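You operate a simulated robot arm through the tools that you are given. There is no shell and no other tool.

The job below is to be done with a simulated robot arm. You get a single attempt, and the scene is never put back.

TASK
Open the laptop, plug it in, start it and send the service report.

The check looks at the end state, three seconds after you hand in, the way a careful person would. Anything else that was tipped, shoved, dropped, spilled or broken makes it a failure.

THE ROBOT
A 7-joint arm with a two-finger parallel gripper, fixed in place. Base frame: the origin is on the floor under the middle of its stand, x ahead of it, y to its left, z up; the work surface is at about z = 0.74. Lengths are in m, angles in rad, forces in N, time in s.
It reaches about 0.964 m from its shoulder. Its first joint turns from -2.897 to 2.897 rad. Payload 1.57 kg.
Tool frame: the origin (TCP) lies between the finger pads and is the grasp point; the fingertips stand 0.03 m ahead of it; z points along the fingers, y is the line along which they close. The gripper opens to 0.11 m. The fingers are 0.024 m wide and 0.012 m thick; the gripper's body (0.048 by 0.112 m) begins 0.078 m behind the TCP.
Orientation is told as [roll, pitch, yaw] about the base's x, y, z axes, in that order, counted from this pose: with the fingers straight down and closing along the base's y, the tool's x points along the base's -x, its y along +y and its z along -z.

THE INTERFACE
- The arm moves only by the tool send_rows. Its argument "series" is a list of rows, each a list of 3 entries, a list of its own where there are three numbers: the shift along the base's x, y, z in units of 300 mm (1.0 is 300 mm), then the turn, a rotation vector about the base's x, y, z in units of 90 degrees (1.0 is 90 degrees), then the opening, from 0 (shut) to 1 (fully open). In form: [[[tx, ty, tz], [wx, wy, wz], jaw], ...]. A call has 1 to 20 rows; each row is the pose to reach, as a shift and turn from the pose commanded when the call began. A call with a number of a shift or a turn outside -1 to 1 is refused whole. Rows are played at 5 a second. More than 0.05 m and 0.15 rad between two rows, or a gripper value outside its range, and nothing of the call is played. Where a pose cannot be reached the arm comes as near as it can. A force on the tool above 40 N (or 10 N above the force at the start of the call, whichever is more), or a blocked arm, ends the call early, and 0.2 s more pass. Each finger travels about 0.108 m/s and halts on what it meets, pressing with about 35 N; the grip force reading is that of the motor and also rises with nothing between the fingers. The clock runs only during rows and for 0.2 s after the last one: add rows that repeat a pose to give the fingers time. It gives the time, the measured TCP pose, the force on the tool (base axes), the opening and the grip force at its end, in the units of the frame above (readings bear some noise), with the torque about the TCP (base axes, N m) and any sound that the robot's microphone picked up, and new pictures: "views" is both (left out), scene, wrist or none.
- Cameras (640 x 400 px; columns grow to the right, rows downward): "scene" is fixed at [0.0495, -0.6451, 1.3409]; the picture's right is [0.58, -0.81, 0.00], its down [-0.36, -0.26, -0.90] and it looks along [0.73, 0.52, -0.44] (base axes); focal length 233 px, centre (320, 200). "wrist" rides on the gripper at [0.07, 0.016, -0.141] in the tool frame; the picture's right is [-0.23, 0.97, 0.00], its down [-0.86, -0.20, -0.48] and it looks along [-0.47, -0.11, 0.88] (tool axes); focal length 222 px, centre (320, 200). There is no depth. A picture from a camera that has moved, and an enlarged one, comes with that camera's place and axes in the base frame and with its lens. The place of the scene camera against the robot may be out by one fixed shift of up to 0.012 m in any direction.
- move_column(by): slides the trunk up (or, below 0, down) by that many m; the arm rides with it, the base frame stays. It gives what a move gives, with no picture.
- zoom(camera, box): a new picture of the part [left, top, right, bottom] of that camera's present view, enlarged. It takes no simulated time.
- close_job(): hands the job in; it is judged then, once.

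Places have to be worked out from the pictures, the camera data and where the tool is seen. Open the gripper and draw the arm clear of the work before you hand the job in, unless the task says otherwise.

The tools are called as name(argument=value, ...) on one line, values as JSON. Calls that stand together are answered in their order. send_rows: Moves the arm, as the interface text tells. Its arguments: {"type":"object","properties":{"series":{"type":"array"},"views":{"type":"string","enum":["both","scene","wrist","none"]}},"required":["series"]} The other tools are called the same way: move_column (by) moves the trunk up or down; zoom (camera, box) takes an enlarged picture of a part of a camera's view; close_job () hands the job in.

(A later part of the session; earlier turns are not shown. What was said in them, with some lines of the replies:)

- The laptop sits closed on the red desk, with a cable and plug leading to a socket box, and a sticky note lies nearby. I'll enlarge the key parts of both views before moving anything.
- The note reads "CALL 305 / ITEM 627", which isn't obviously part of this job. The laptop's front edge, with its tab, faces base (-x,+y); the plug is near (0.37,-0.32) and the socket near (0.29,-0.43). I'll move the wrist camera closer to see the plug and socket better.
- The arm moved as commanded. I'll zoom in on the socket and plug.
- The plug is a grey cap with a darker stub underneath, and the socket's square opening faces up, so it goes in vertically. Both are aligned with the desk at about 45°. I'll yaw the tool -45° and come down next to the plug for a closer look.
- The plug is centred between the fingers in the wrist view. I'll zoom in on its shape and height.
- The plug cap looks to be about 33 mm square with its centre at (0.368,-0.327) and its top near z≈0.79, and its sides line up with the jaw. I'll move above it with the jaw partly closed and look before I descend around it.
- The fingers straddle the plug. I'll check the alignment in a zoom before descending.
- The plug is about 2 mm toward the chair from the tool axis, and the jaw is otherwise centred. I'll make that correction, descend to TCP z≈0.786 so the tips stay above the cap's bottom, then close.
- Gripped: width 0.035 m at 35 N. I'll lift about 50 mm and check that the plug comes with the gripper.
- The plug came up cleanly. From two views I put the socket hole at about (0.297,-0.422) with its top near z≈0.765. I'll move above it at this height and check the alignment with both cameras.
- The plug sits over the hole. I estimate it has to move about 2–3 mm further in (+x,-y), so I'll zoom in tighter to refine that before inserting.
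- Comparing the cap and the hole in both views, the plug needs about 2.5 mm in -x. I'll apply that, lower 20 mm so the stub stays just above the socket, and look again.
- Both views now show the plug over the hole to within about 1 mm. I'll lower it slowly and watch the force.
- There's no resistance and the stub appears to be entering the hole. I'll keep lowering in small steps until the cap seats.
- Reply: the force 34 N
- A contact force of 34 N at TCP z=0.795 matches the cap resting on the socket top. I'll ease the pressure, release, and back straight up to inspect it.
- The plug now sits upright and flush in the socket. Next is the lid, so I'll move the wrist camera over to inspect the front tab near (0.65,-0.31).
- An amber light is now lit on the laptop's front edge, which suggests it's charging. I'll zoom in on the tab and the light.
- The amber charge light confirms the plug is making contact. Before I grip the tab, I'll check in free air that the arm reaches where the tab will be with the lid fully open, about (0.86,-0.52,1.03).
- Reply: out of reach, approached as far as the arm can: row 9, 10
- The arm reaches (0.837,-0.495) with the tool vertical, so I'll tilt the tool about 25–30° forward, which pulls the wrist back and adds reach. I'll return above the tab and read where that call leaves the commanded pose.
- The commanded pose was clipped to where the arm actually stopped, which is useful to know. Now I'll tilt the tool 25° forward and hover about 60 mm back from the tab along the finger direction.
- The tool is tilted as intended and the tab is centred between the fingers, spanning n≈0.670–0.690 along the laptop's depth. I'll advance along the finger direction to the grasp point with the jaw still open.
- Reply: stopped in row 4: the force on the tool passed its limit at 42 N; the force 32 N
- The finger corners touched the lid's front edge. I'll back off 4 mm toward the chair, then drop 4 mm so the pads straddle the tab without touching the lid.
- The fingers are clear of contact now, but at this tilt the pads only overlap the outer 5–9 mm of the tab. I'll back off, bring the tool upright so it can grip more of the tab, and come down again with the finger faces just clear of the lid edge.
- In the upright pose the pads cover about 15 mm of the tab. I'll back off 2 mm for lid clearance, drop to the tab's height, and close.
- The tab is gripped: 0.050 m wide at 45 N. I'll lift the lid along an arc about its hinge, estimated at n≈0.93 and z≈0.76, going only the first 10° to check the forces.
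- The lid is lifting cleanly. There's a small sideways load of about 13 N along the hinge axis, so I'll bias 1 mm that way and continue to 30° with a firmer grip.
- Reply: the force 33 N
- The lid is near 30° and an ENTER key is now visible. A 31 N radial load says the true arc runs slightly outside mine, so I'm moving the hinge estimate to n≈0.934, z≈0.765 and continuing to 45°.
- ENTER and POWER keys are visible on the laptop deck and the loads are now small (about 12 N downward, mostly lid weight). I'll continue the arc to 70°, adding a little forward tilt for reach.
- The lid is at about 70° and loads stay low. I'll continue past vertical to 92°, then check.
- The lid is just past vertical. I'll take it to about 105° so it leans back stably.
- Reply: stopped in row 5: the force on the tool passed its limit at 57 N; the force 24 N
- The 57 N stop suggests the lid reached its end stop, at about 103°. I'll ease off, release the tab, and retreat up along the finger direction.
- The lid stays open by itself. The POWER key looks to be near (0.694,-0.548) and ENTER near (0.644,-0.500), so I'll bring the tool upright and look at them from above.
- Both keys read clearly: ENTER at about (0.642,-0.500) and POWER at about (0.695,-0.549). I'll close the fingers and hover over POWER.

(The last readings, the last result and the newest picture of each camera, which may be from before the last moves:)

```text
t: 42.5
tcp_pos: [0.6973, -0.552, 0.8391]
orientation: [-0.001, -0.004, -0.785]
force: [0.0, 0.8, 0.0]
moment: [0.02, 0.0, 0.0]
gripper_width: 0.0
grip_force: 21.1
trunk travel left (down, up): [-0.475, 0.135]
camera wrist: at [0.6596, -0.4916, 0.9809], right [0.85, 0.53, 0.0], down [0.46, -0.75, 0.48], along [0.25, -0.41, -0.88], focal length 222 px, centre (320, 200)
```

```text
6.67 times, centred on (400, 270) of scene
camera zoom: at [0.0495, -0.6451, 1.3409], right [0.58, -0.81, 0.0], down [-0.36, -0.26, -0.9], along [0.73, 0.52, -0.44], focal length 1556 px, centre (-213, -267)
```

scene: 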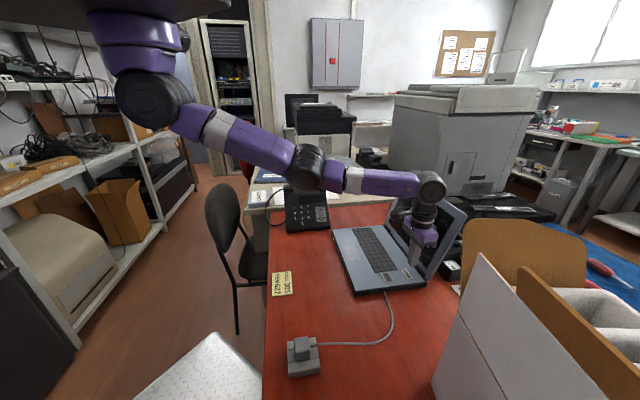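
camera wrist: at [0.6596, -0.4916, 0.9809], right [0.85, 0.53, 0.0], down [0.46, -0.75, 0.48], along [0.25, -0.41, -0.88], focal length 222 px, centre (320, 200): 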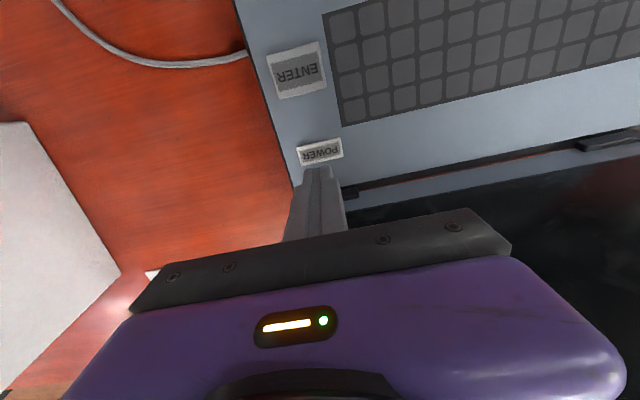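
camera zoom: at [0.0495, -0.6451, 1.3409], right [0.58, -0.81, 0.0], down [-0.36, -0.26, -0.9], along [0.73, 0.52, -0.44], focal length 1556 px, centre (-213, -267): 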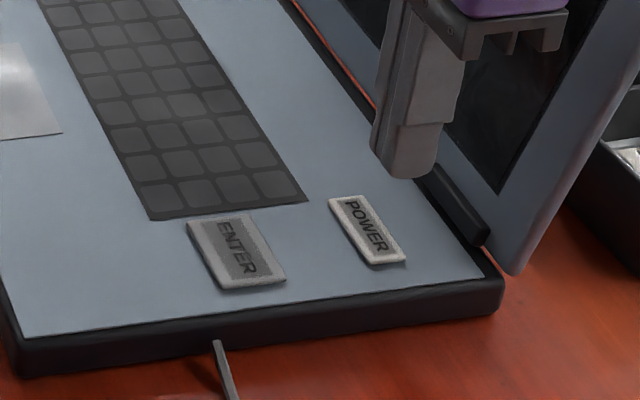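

From this closer view the key lies about 9 mm toward the chair from the tool axis. I'll correct by (-5,+8) mm, drop closer, and check again.

send_rows(series=[[[-0.0167, 0.026, 0], [0, 0, 0], 0], [[-0.0167, 0.026, -0.04], [0, 0, 0], 0], [[-0.0167, 0.026, -0.08], [0, 0, 0], 0], [[-0.0167, 0.026, -0.08], [0, 0, 0], 0]], views="none")

zoom(camera="wrist", box=[260, 110, 400, 210])

zoom(camera="scene", box=[385, 240, 435, 290])

```text
t: 43.5
tcp_pos: [0.6917, -0.5429, 0.8146]
orientation: [-0.004, -0.001, -0.786]
force: [0.6, -0.1, 0.5]
moment: [0.0, -0.03, 0.02]
gripper_width: 0.0001
grip_force: 21.1
trunk travel left (down, up): [-0.475, 0.135]
```

```text
4.00 times, centred on (330, 160) of wrist
camera zoom: at [0.6535, -0.4818, 0.9572], right [0.85, 0.53, 0.0], down [0.46, -0.74, 0.48], along [0.25, -0.41, -0.88], focal length 888 px, centre (280, 360)
```

zoom: 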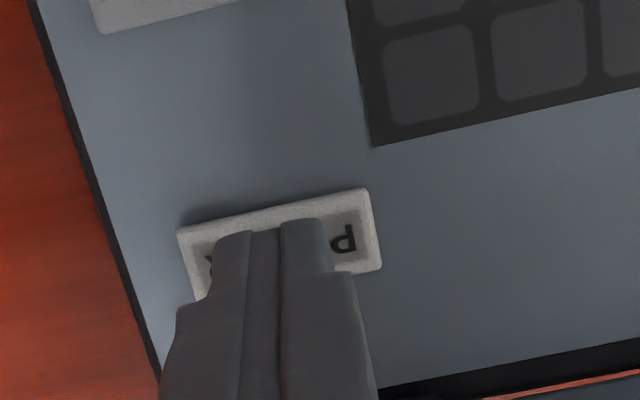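

```text
8.00 times, centred on (410, 265) of scene
camera zoom: at [0.0495, -0.6451, 1.3409], right [0.58, -0.81, 0.0], down [-0.36, -0.26, -0.9], along [0.73, 0.52, -0.44], focal length 1867 px, centre (-400, -320)
```

zoom: 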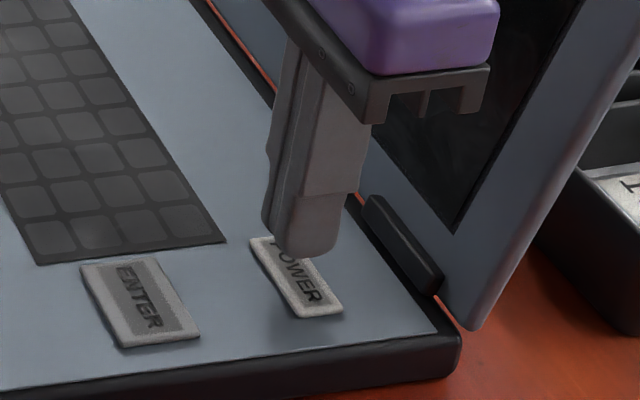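

The fingertips are now centred on POWER. I'll lower in small steps until I feel contact.

send_rows(series=[[[0, 0, -0.015], [0, 0, 0], 0], [[0, 0, -0.03], [0, 0, 0], 0], [[0, 0, -0.04], [0, 0, 0], 0], [[0, 0, -0.048], [0, 0, 0], 0]], views="none")

```text
t: 44.5
tcp_pos: [0.6913, -0.5423, 0.802]
orientation: [-0.002, -0.003, -0.786]
force: [-0.4, 0.5, -0.1]
moment: [0.0, 0.01, 0.01]
gripper_width: 0.0
grip_force: 21.3
trunk travel left (down, up): [-0.475, 0.135]
```

No contact yet with the tips at z≈0.771. I'll continue in 1–1.5 mm steps.

send_rows(series=[[[0, 0, -0.005], [0, 0, 0], 0], [[0, 0, -0.01], [0, 0, 0], 0], [[0, 0, -0.015], [0, 0, 0], 0]], views="none")

```text
t: 45.3
tcp_pos: [0.6907, -0.543, 0.7977]
orientation: [-0.003, -0.003, -0.786]
force: [-0.6, 1.3, 2.8]
moment: [0.06, -0.03, 0.03]
gripper_width: 0.0
grip_force: 21.2
trunk travel left (down, up): [-0.475, 0.135]
heard: click
```

A click, so POWER registered. I'll lift off straight away and move back to look at the screen.

send_rows(series=[[[0, 0, 0.06], [0, 0, 0], 0], [[-0.05, 0.05, 0.16], [0, 0, 0], 0], [[-0.12, 0.12, 0.26], [0, 0, 0], 0], [[-0.2, 0.2, 0.36], [0, 0, 0], 0], [[-0.3, 0.3, 0.42], [0, 0, 0], 0], [[-0.4, 0.4, 0.45], [0, 0, 0], 0], [[-0.4, 0.4, 0.45], [0, 0, 0], 0]], views="both")

zoom(camera="scene", box=[330, 160, 480, 310])

```text
t: 46.9
tcp_pos: [0.5699, -0.4198, 0.9345]
orientation: [-0.002, 0.001, -0.781]
force: [-0.3, 0.3, -0.5]
moment: [-0.03, -0.01, -0.02]
gripper_width: 0.0
grip_force: 21.2
trunk travel left (down, up): [-0.475, 0.135]
camera wrist: at [0.533, -0.3594, 1.0749], right [0.85, 0.53, 0.0], down [0.46, -0.74, 0.48], along [0.25, -0.41, -0.88], focal length 222 px, centre (320, 200)
```

scene: 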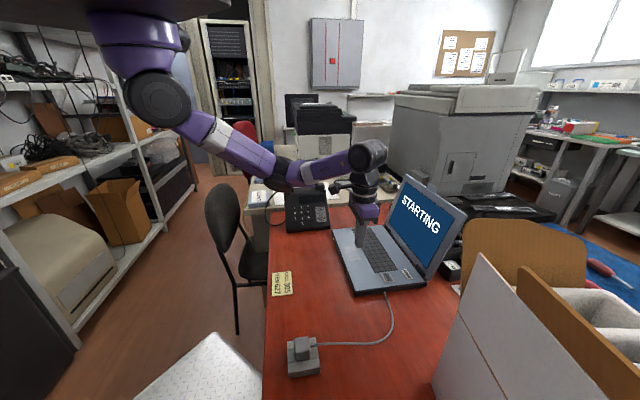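
wrist: 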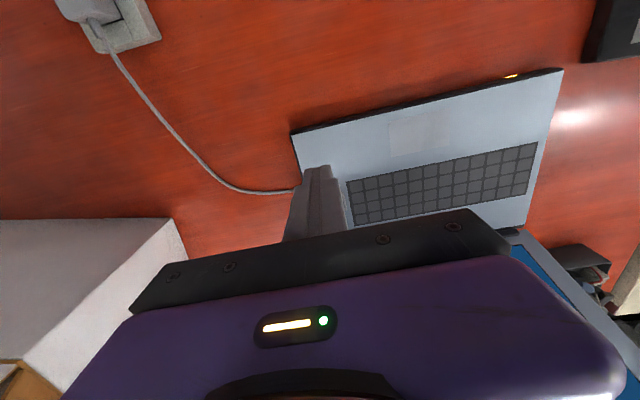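

```text
2.67 times, centred on (405, 235) of scene
camera zoom: at [0.0495, -0.6451, 1.3409], right [0.58, -0.81, 0.0], down [-0.36, -0.26, -0.9], along [0.73, 0.52, -0.44], focal length 622 px, centre (93, 107)
```

zoom: 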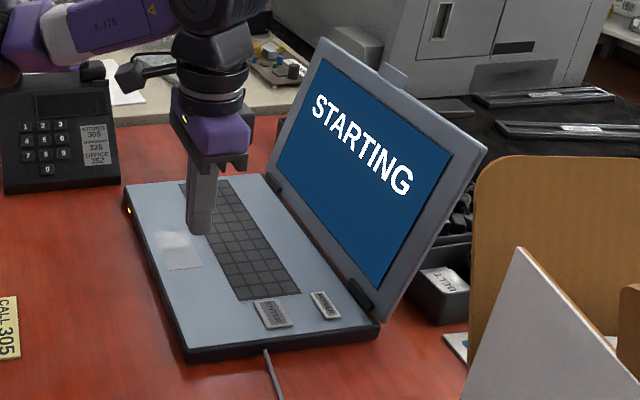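

The screen shows "STARTING". I'll let a few seconds pass while holding still, then read it again.

send_rows(series=[[[0, 0, 0], [0, 0, 0], 0], [[0, 0, 0], [0, 0, 0], 0], [[0, 0, 0], [0, 0, 0], 0], [[0, 0, 0], [0, 0, 0], 0], [[0, 0, 0], [0, 0, 0], 0], [[0, 0, 0], [0, 0, 0], 0], [[0, 0, 0], [0, 0, 0], 0], [[0, 0, 0], [0, 0, 0], 0], [[0, 0, 0], [0, 0, 0], 0], [[0, 0, 0], [0, 0, 0], 0], [[0, 0, 0], [0, 0, 0], 0], [[0, 0, 0], [0, 0, 0], 0], [[0, 0, 0], [0, 0, 0], 0], [[0, 0, 0], [0, 0, 0], 0], [[0, 0, 0], [0, 0, 0], 0], [[0, 0, 0], [0, 0, 0], 0]], views="scene")

zoom(camera="scene", box=[330, 160, 480, 310])

```text
t: 50.3
tcp_pos: [0.5713, -0.4218, 0.9327]
orientation: [-0.002, -0.003, -0.785]
force: [-0.1, 0.9, 0.0]
moment: [-0.02, 0.04, 0.0]
gripper_width: 0.0
grip_force: 21.0
trunk travel left (down, up): [-0.475, 0.135]
```

scene: 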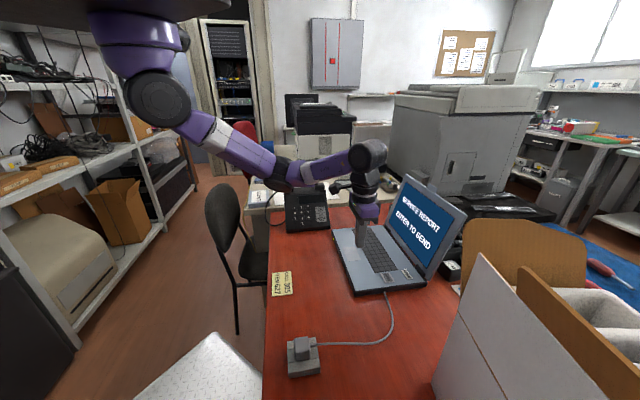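

```text
2.67 times, centred on (405, 235) of scene
camera zoom: at [0.0495, -0.6451, 1.3409], right [0.58, -0.81, 0.0], down [-0.36, -0.26, -0.9], along [0.73, 0.52, -0.44], focal length 622 px, centre (93, 107)
```

zoom: 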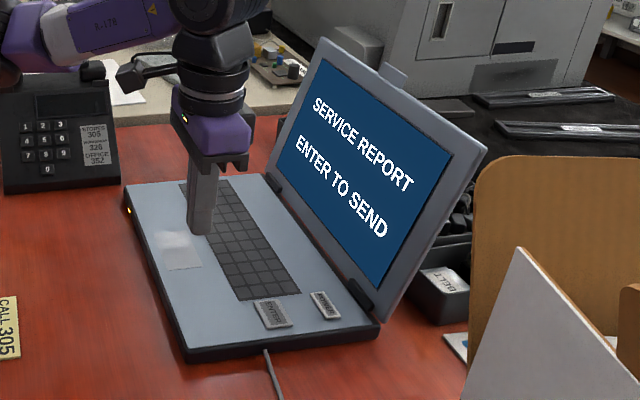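

The screen reads "SERVICE REPORT / ENTER TO SEND". I'll position the closed fingertips above ENTER at about (0.639,-0.495).

send_rows(series=[[[0.08, -0.085, 0], [0, 0, 0], 0], [[0.16, -0.17, -0.03], [0, 0, 0], 0], [[0.2273, -0.2417, -0.1], [0, 0, 0], 0], [[0.2273, -0.2417, -0.22], [0, 0, 0], 0], [[0.2273, -0.2417, -0.34], [0, 0, 0], 0], [[0.2273, -0.2417, -0.36], [0, 0, 0], 0], [[0.2273, -0.2417, -0.36], [0, 0, 0], 0]], views="none")

zoom(camera="wrist", box=[250, 100, 410, 210])

zoom(camera="scene", box=[375, 240, 425, 290])

```text
t: 51.9
tcp_pos: [0.6405, -0.4937, 0.8232]
orientation: [0.0, -0.001, -0.786]
force: [0.5, 0.1, 0.2]
moment: [0.0, -0.03, 0.0]
gripper_width: 0.0
grip_force: 21.4
trunk travel left (down, up): [-0.475, 0.135]
```

```text
3.64 times, centred on (330, 155) of wrist
camera zoom: at [0.6026, -0.4334, 0.9652], right [0.85, 0.53, 0.0], down [0.46, -0.74, 0.48], along [0.25, -0.41, -0.88], focal length 808 px, centre (284, 364)
```

zoom: 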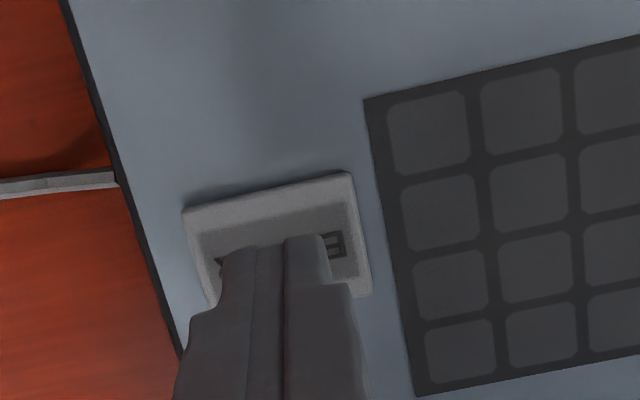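

```text
8.00 times, centred on (400, 265) of scene
camera zoom: at [0.0495, -0.6451, 1.3409], right [0.58, -0.81, 0.0], down [-0.36, -0.26, -0.9], along [0.73, 0.52, -0.44], focal length 1867 px, centre (-320, -320)
```

zoom: 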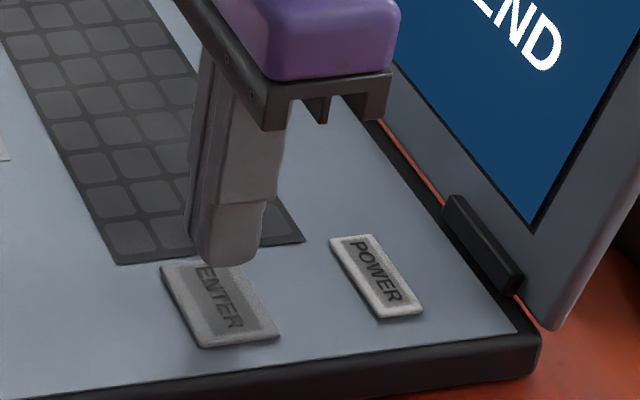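

The tips are centred over ENTER to within 2 mm. I'll lower to contact in small steps, as I did with POWER.

send_rows(series=[[[0, 0, -0.03], [0, 0, 0], 0], [[0, 0, -0.055], [0, 0, 0], 0], [[0, 0, -0.07], [0, 0, 0], 0], [[0, 0, -0.08], [0, 0, 0], 0], [[0, 0, -0.085], [0, 0, 0], 0], [[0, 0, -0.09], [0, 0, 0], 0]], views="none")

```text
t: 53.3
tcp_pos: [0.6396, -0.4952, 0.7969]
orientation: [0.0, -0.002, -0.786]
force: [0.6, -0.4, 2.7]
moment: [-0.02, -0.02, 0.0]
gripper_width: 0.0
grip_force: 21.4
trunk travel left (down, up): [-0.475, 0.135]
heard: click
```

A click on ENTER as well. I'll lift off, back away and read the screen.

send_rows(series=[[[0, 0, 0.06], [0, 0, 0], 0], [[0, 0, 0.16], [0, 0, 0], 0], [[-0.05, 0.05, 0.3], [0, 0, 0], 0], [[-0.12, 0.12, 0.42], [0, 0, 0], 0], [[-0.2, 0.2, 0.52], [0, 0, 0], 0], [[-0.2, 0.2, 0.52], [0, 0, 0], 0]], views="both")

zoom(camera="scene", box=[330, 160, 480, 310])

```text
t: 54.7
tcp_pos: [0.5776, -0.4327, 0.9528]
orientation: [-0.001, 0.0, -0.786]
force: [-0.7, -0.9, 0.3]
moment: [0.02, -0.02, 0.02]
gripper_width: 0.0
grip_force: 20.8
trunk travel left (down, up): [-0.475, 0.135]
camera wrist: at [0.5398, -0.3731, 1.0952], right [0.85, 0.53, 0.0], down [0.46, -0.75, 0.48], along [0.25, -0.41, -0.88], focal length 222 px, centre (320, 200)
```

scene: 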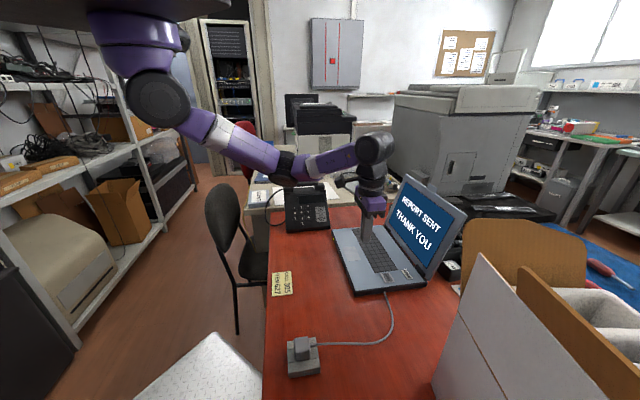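
wrist: 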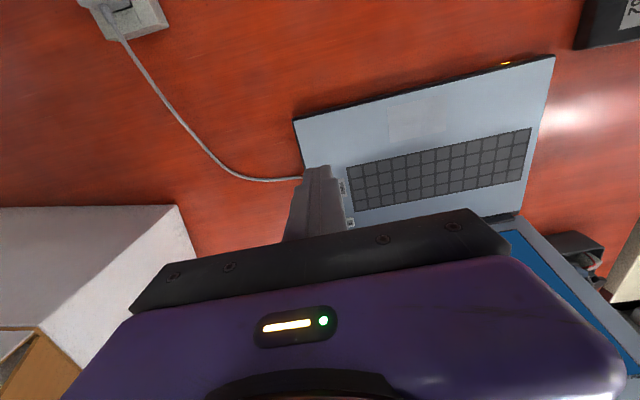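

```text
2.67 times, centred on (405, 235) of scene
camera zoom: at [0.0495, -0.6451, 1.3409], right [0.58, -0.81, 0.0], down [-0.36, -0.26, -0.9], along [0.73, 0.52, -0.44], focal length 622 px, centre (93, 107)
```

zoom: 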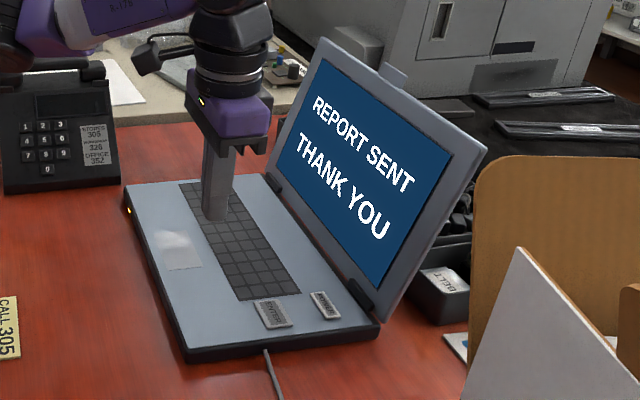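

The screen shows "REPORT SENT / THANK YOU". I'll raise the arm clear of the desk, open the gripper, and check the whole scene before handing in.

send_rows(series=[[[-0.03, 0.04, 0.12], [0, 0, 0], 0], [[-0.07, 0.09, 0.24], [0, 0, 0], 0], [[-0.11, 0.15, 0.36], [0, 0, 0], 0.2], [[-0.15, 0.21, 0.48], [0, 0, 0], 0.5], [[-0.19, 0.27, 0.6], [0, 0, 0], 0.8], [[-0.23, 0.33, 0.72], [0, 0, 0], 1], [[-0.27, 0.39, 0.84], [0, 0, 0], 1], [[-0.31, 0.45, 0.95], [0, 0, 0], 1], [[-0.35, 0.49, 1.0], [0, 0, 0], 1], [[-0.35, 0.49, 1.0], [0, 0, 0], 1]], views="both")

zoom(camera="scene", box=[255, 150, 475, 390])

zoom(camera="scene", box=[280, 325, 332, 385])

```text
t: 56.9
tcp_pos: [0.4754, -0.2856, 1.2532]
orientation: [0.0, -0.003, -0.785]
force: [0.3, 0.6, -0.2]
moment: [0.03, 0.0, 0.03]
gripper_width: 0.11
grip_force: 0.2
trunk travel left (down, up): [-0.475, 0.135]
camera wrist: at [0.4374, -0.2254, 1.3949], right [0.85, 0.53, 0.0], down [0.46, -0.74, 0.48], along [0.25, -0.41, -0.88], focal length 222 px, centre (320, 200)
```

scene: 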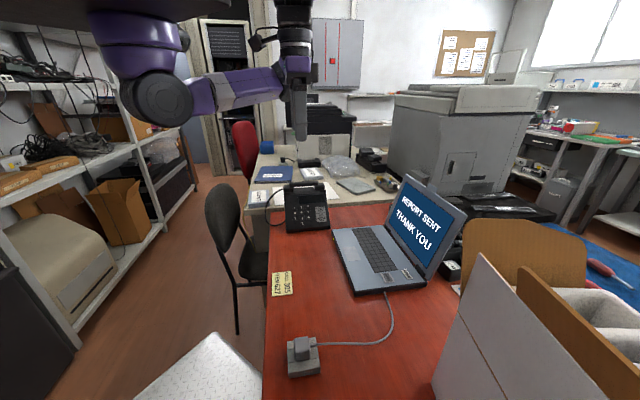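
wrist: 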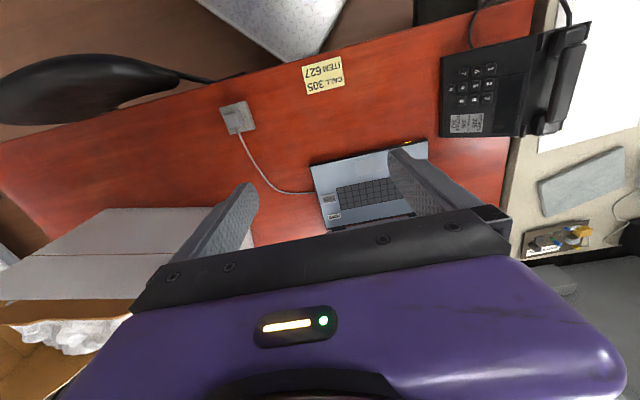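

```text
1.67 times, centred on (365, 270) of scene
camera zoom: at [0.0495, -0.6451, 1.3409], right [0.58, -0.81, 0.0], down [-0.36, -0.26, -0.9], along [0.73, 0.52, -0.44], focal length 389 px, centre (245, 83)
```

zoom: 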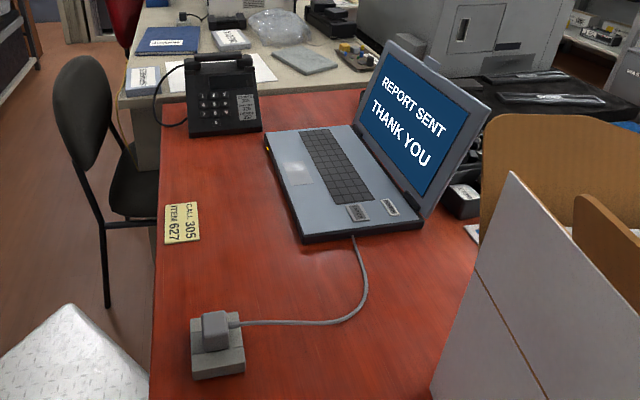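

```text
6.67 times, centred on (306, 355) of scene
camera zoom: at [0.0495, -0.6451, 1.3409], right [0.58, -0.81, 0.0], down [-0.36, -0.26, -0.9], along [0.73, 0.52, -0.44], focal length 1556 px, centre (413, -833)
```

zoom: 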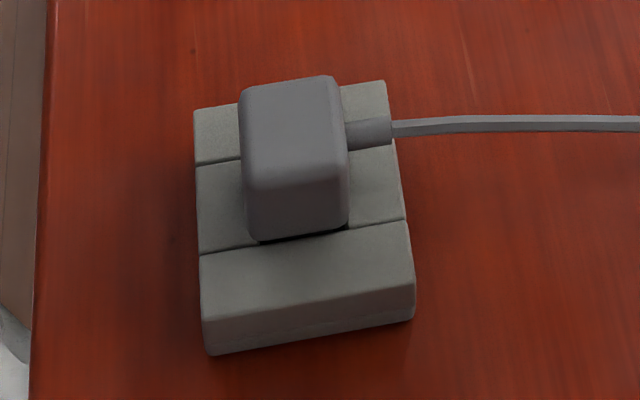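

The laptop is open and plugged in with its amber light on, and the screen reads "REPORT SENT / THANK YOU". Nothing else looks disturbed, the gripper is open and the arm is clear, so I'm handing in.

close_job()

```text
The job is handed in.
```

The laptop is open, plugged in and running, and the service report has been sent. The screen read "REPORT SENT / THANK YOU" when I handed the job in.

- **Plug:** it sits upright and flush in the socket, and the amber light on the laptop's front edge came on once it was in.
- **Lid:** it is open to about 103° and stays there by itself. I stopped when the force rose sharply, most likely because the lid reached its end stop.
- **Start and send:** one press each on POWER and ENTER, and both clicked. I waited for the "ENTER TO SEND" screen before pressing ENTER.

While lining up on the lid tab, the fingertips bumped the front edge with about 42 N. I saw no sign that the laptop moved, and nothing else on the desk looked disturbed in the last pictures.

I left the "CALL 305 / ITEM 627" note and the phone alone, since they weren't part of the job. The gripper is open and the arm is raised clear of the desk.
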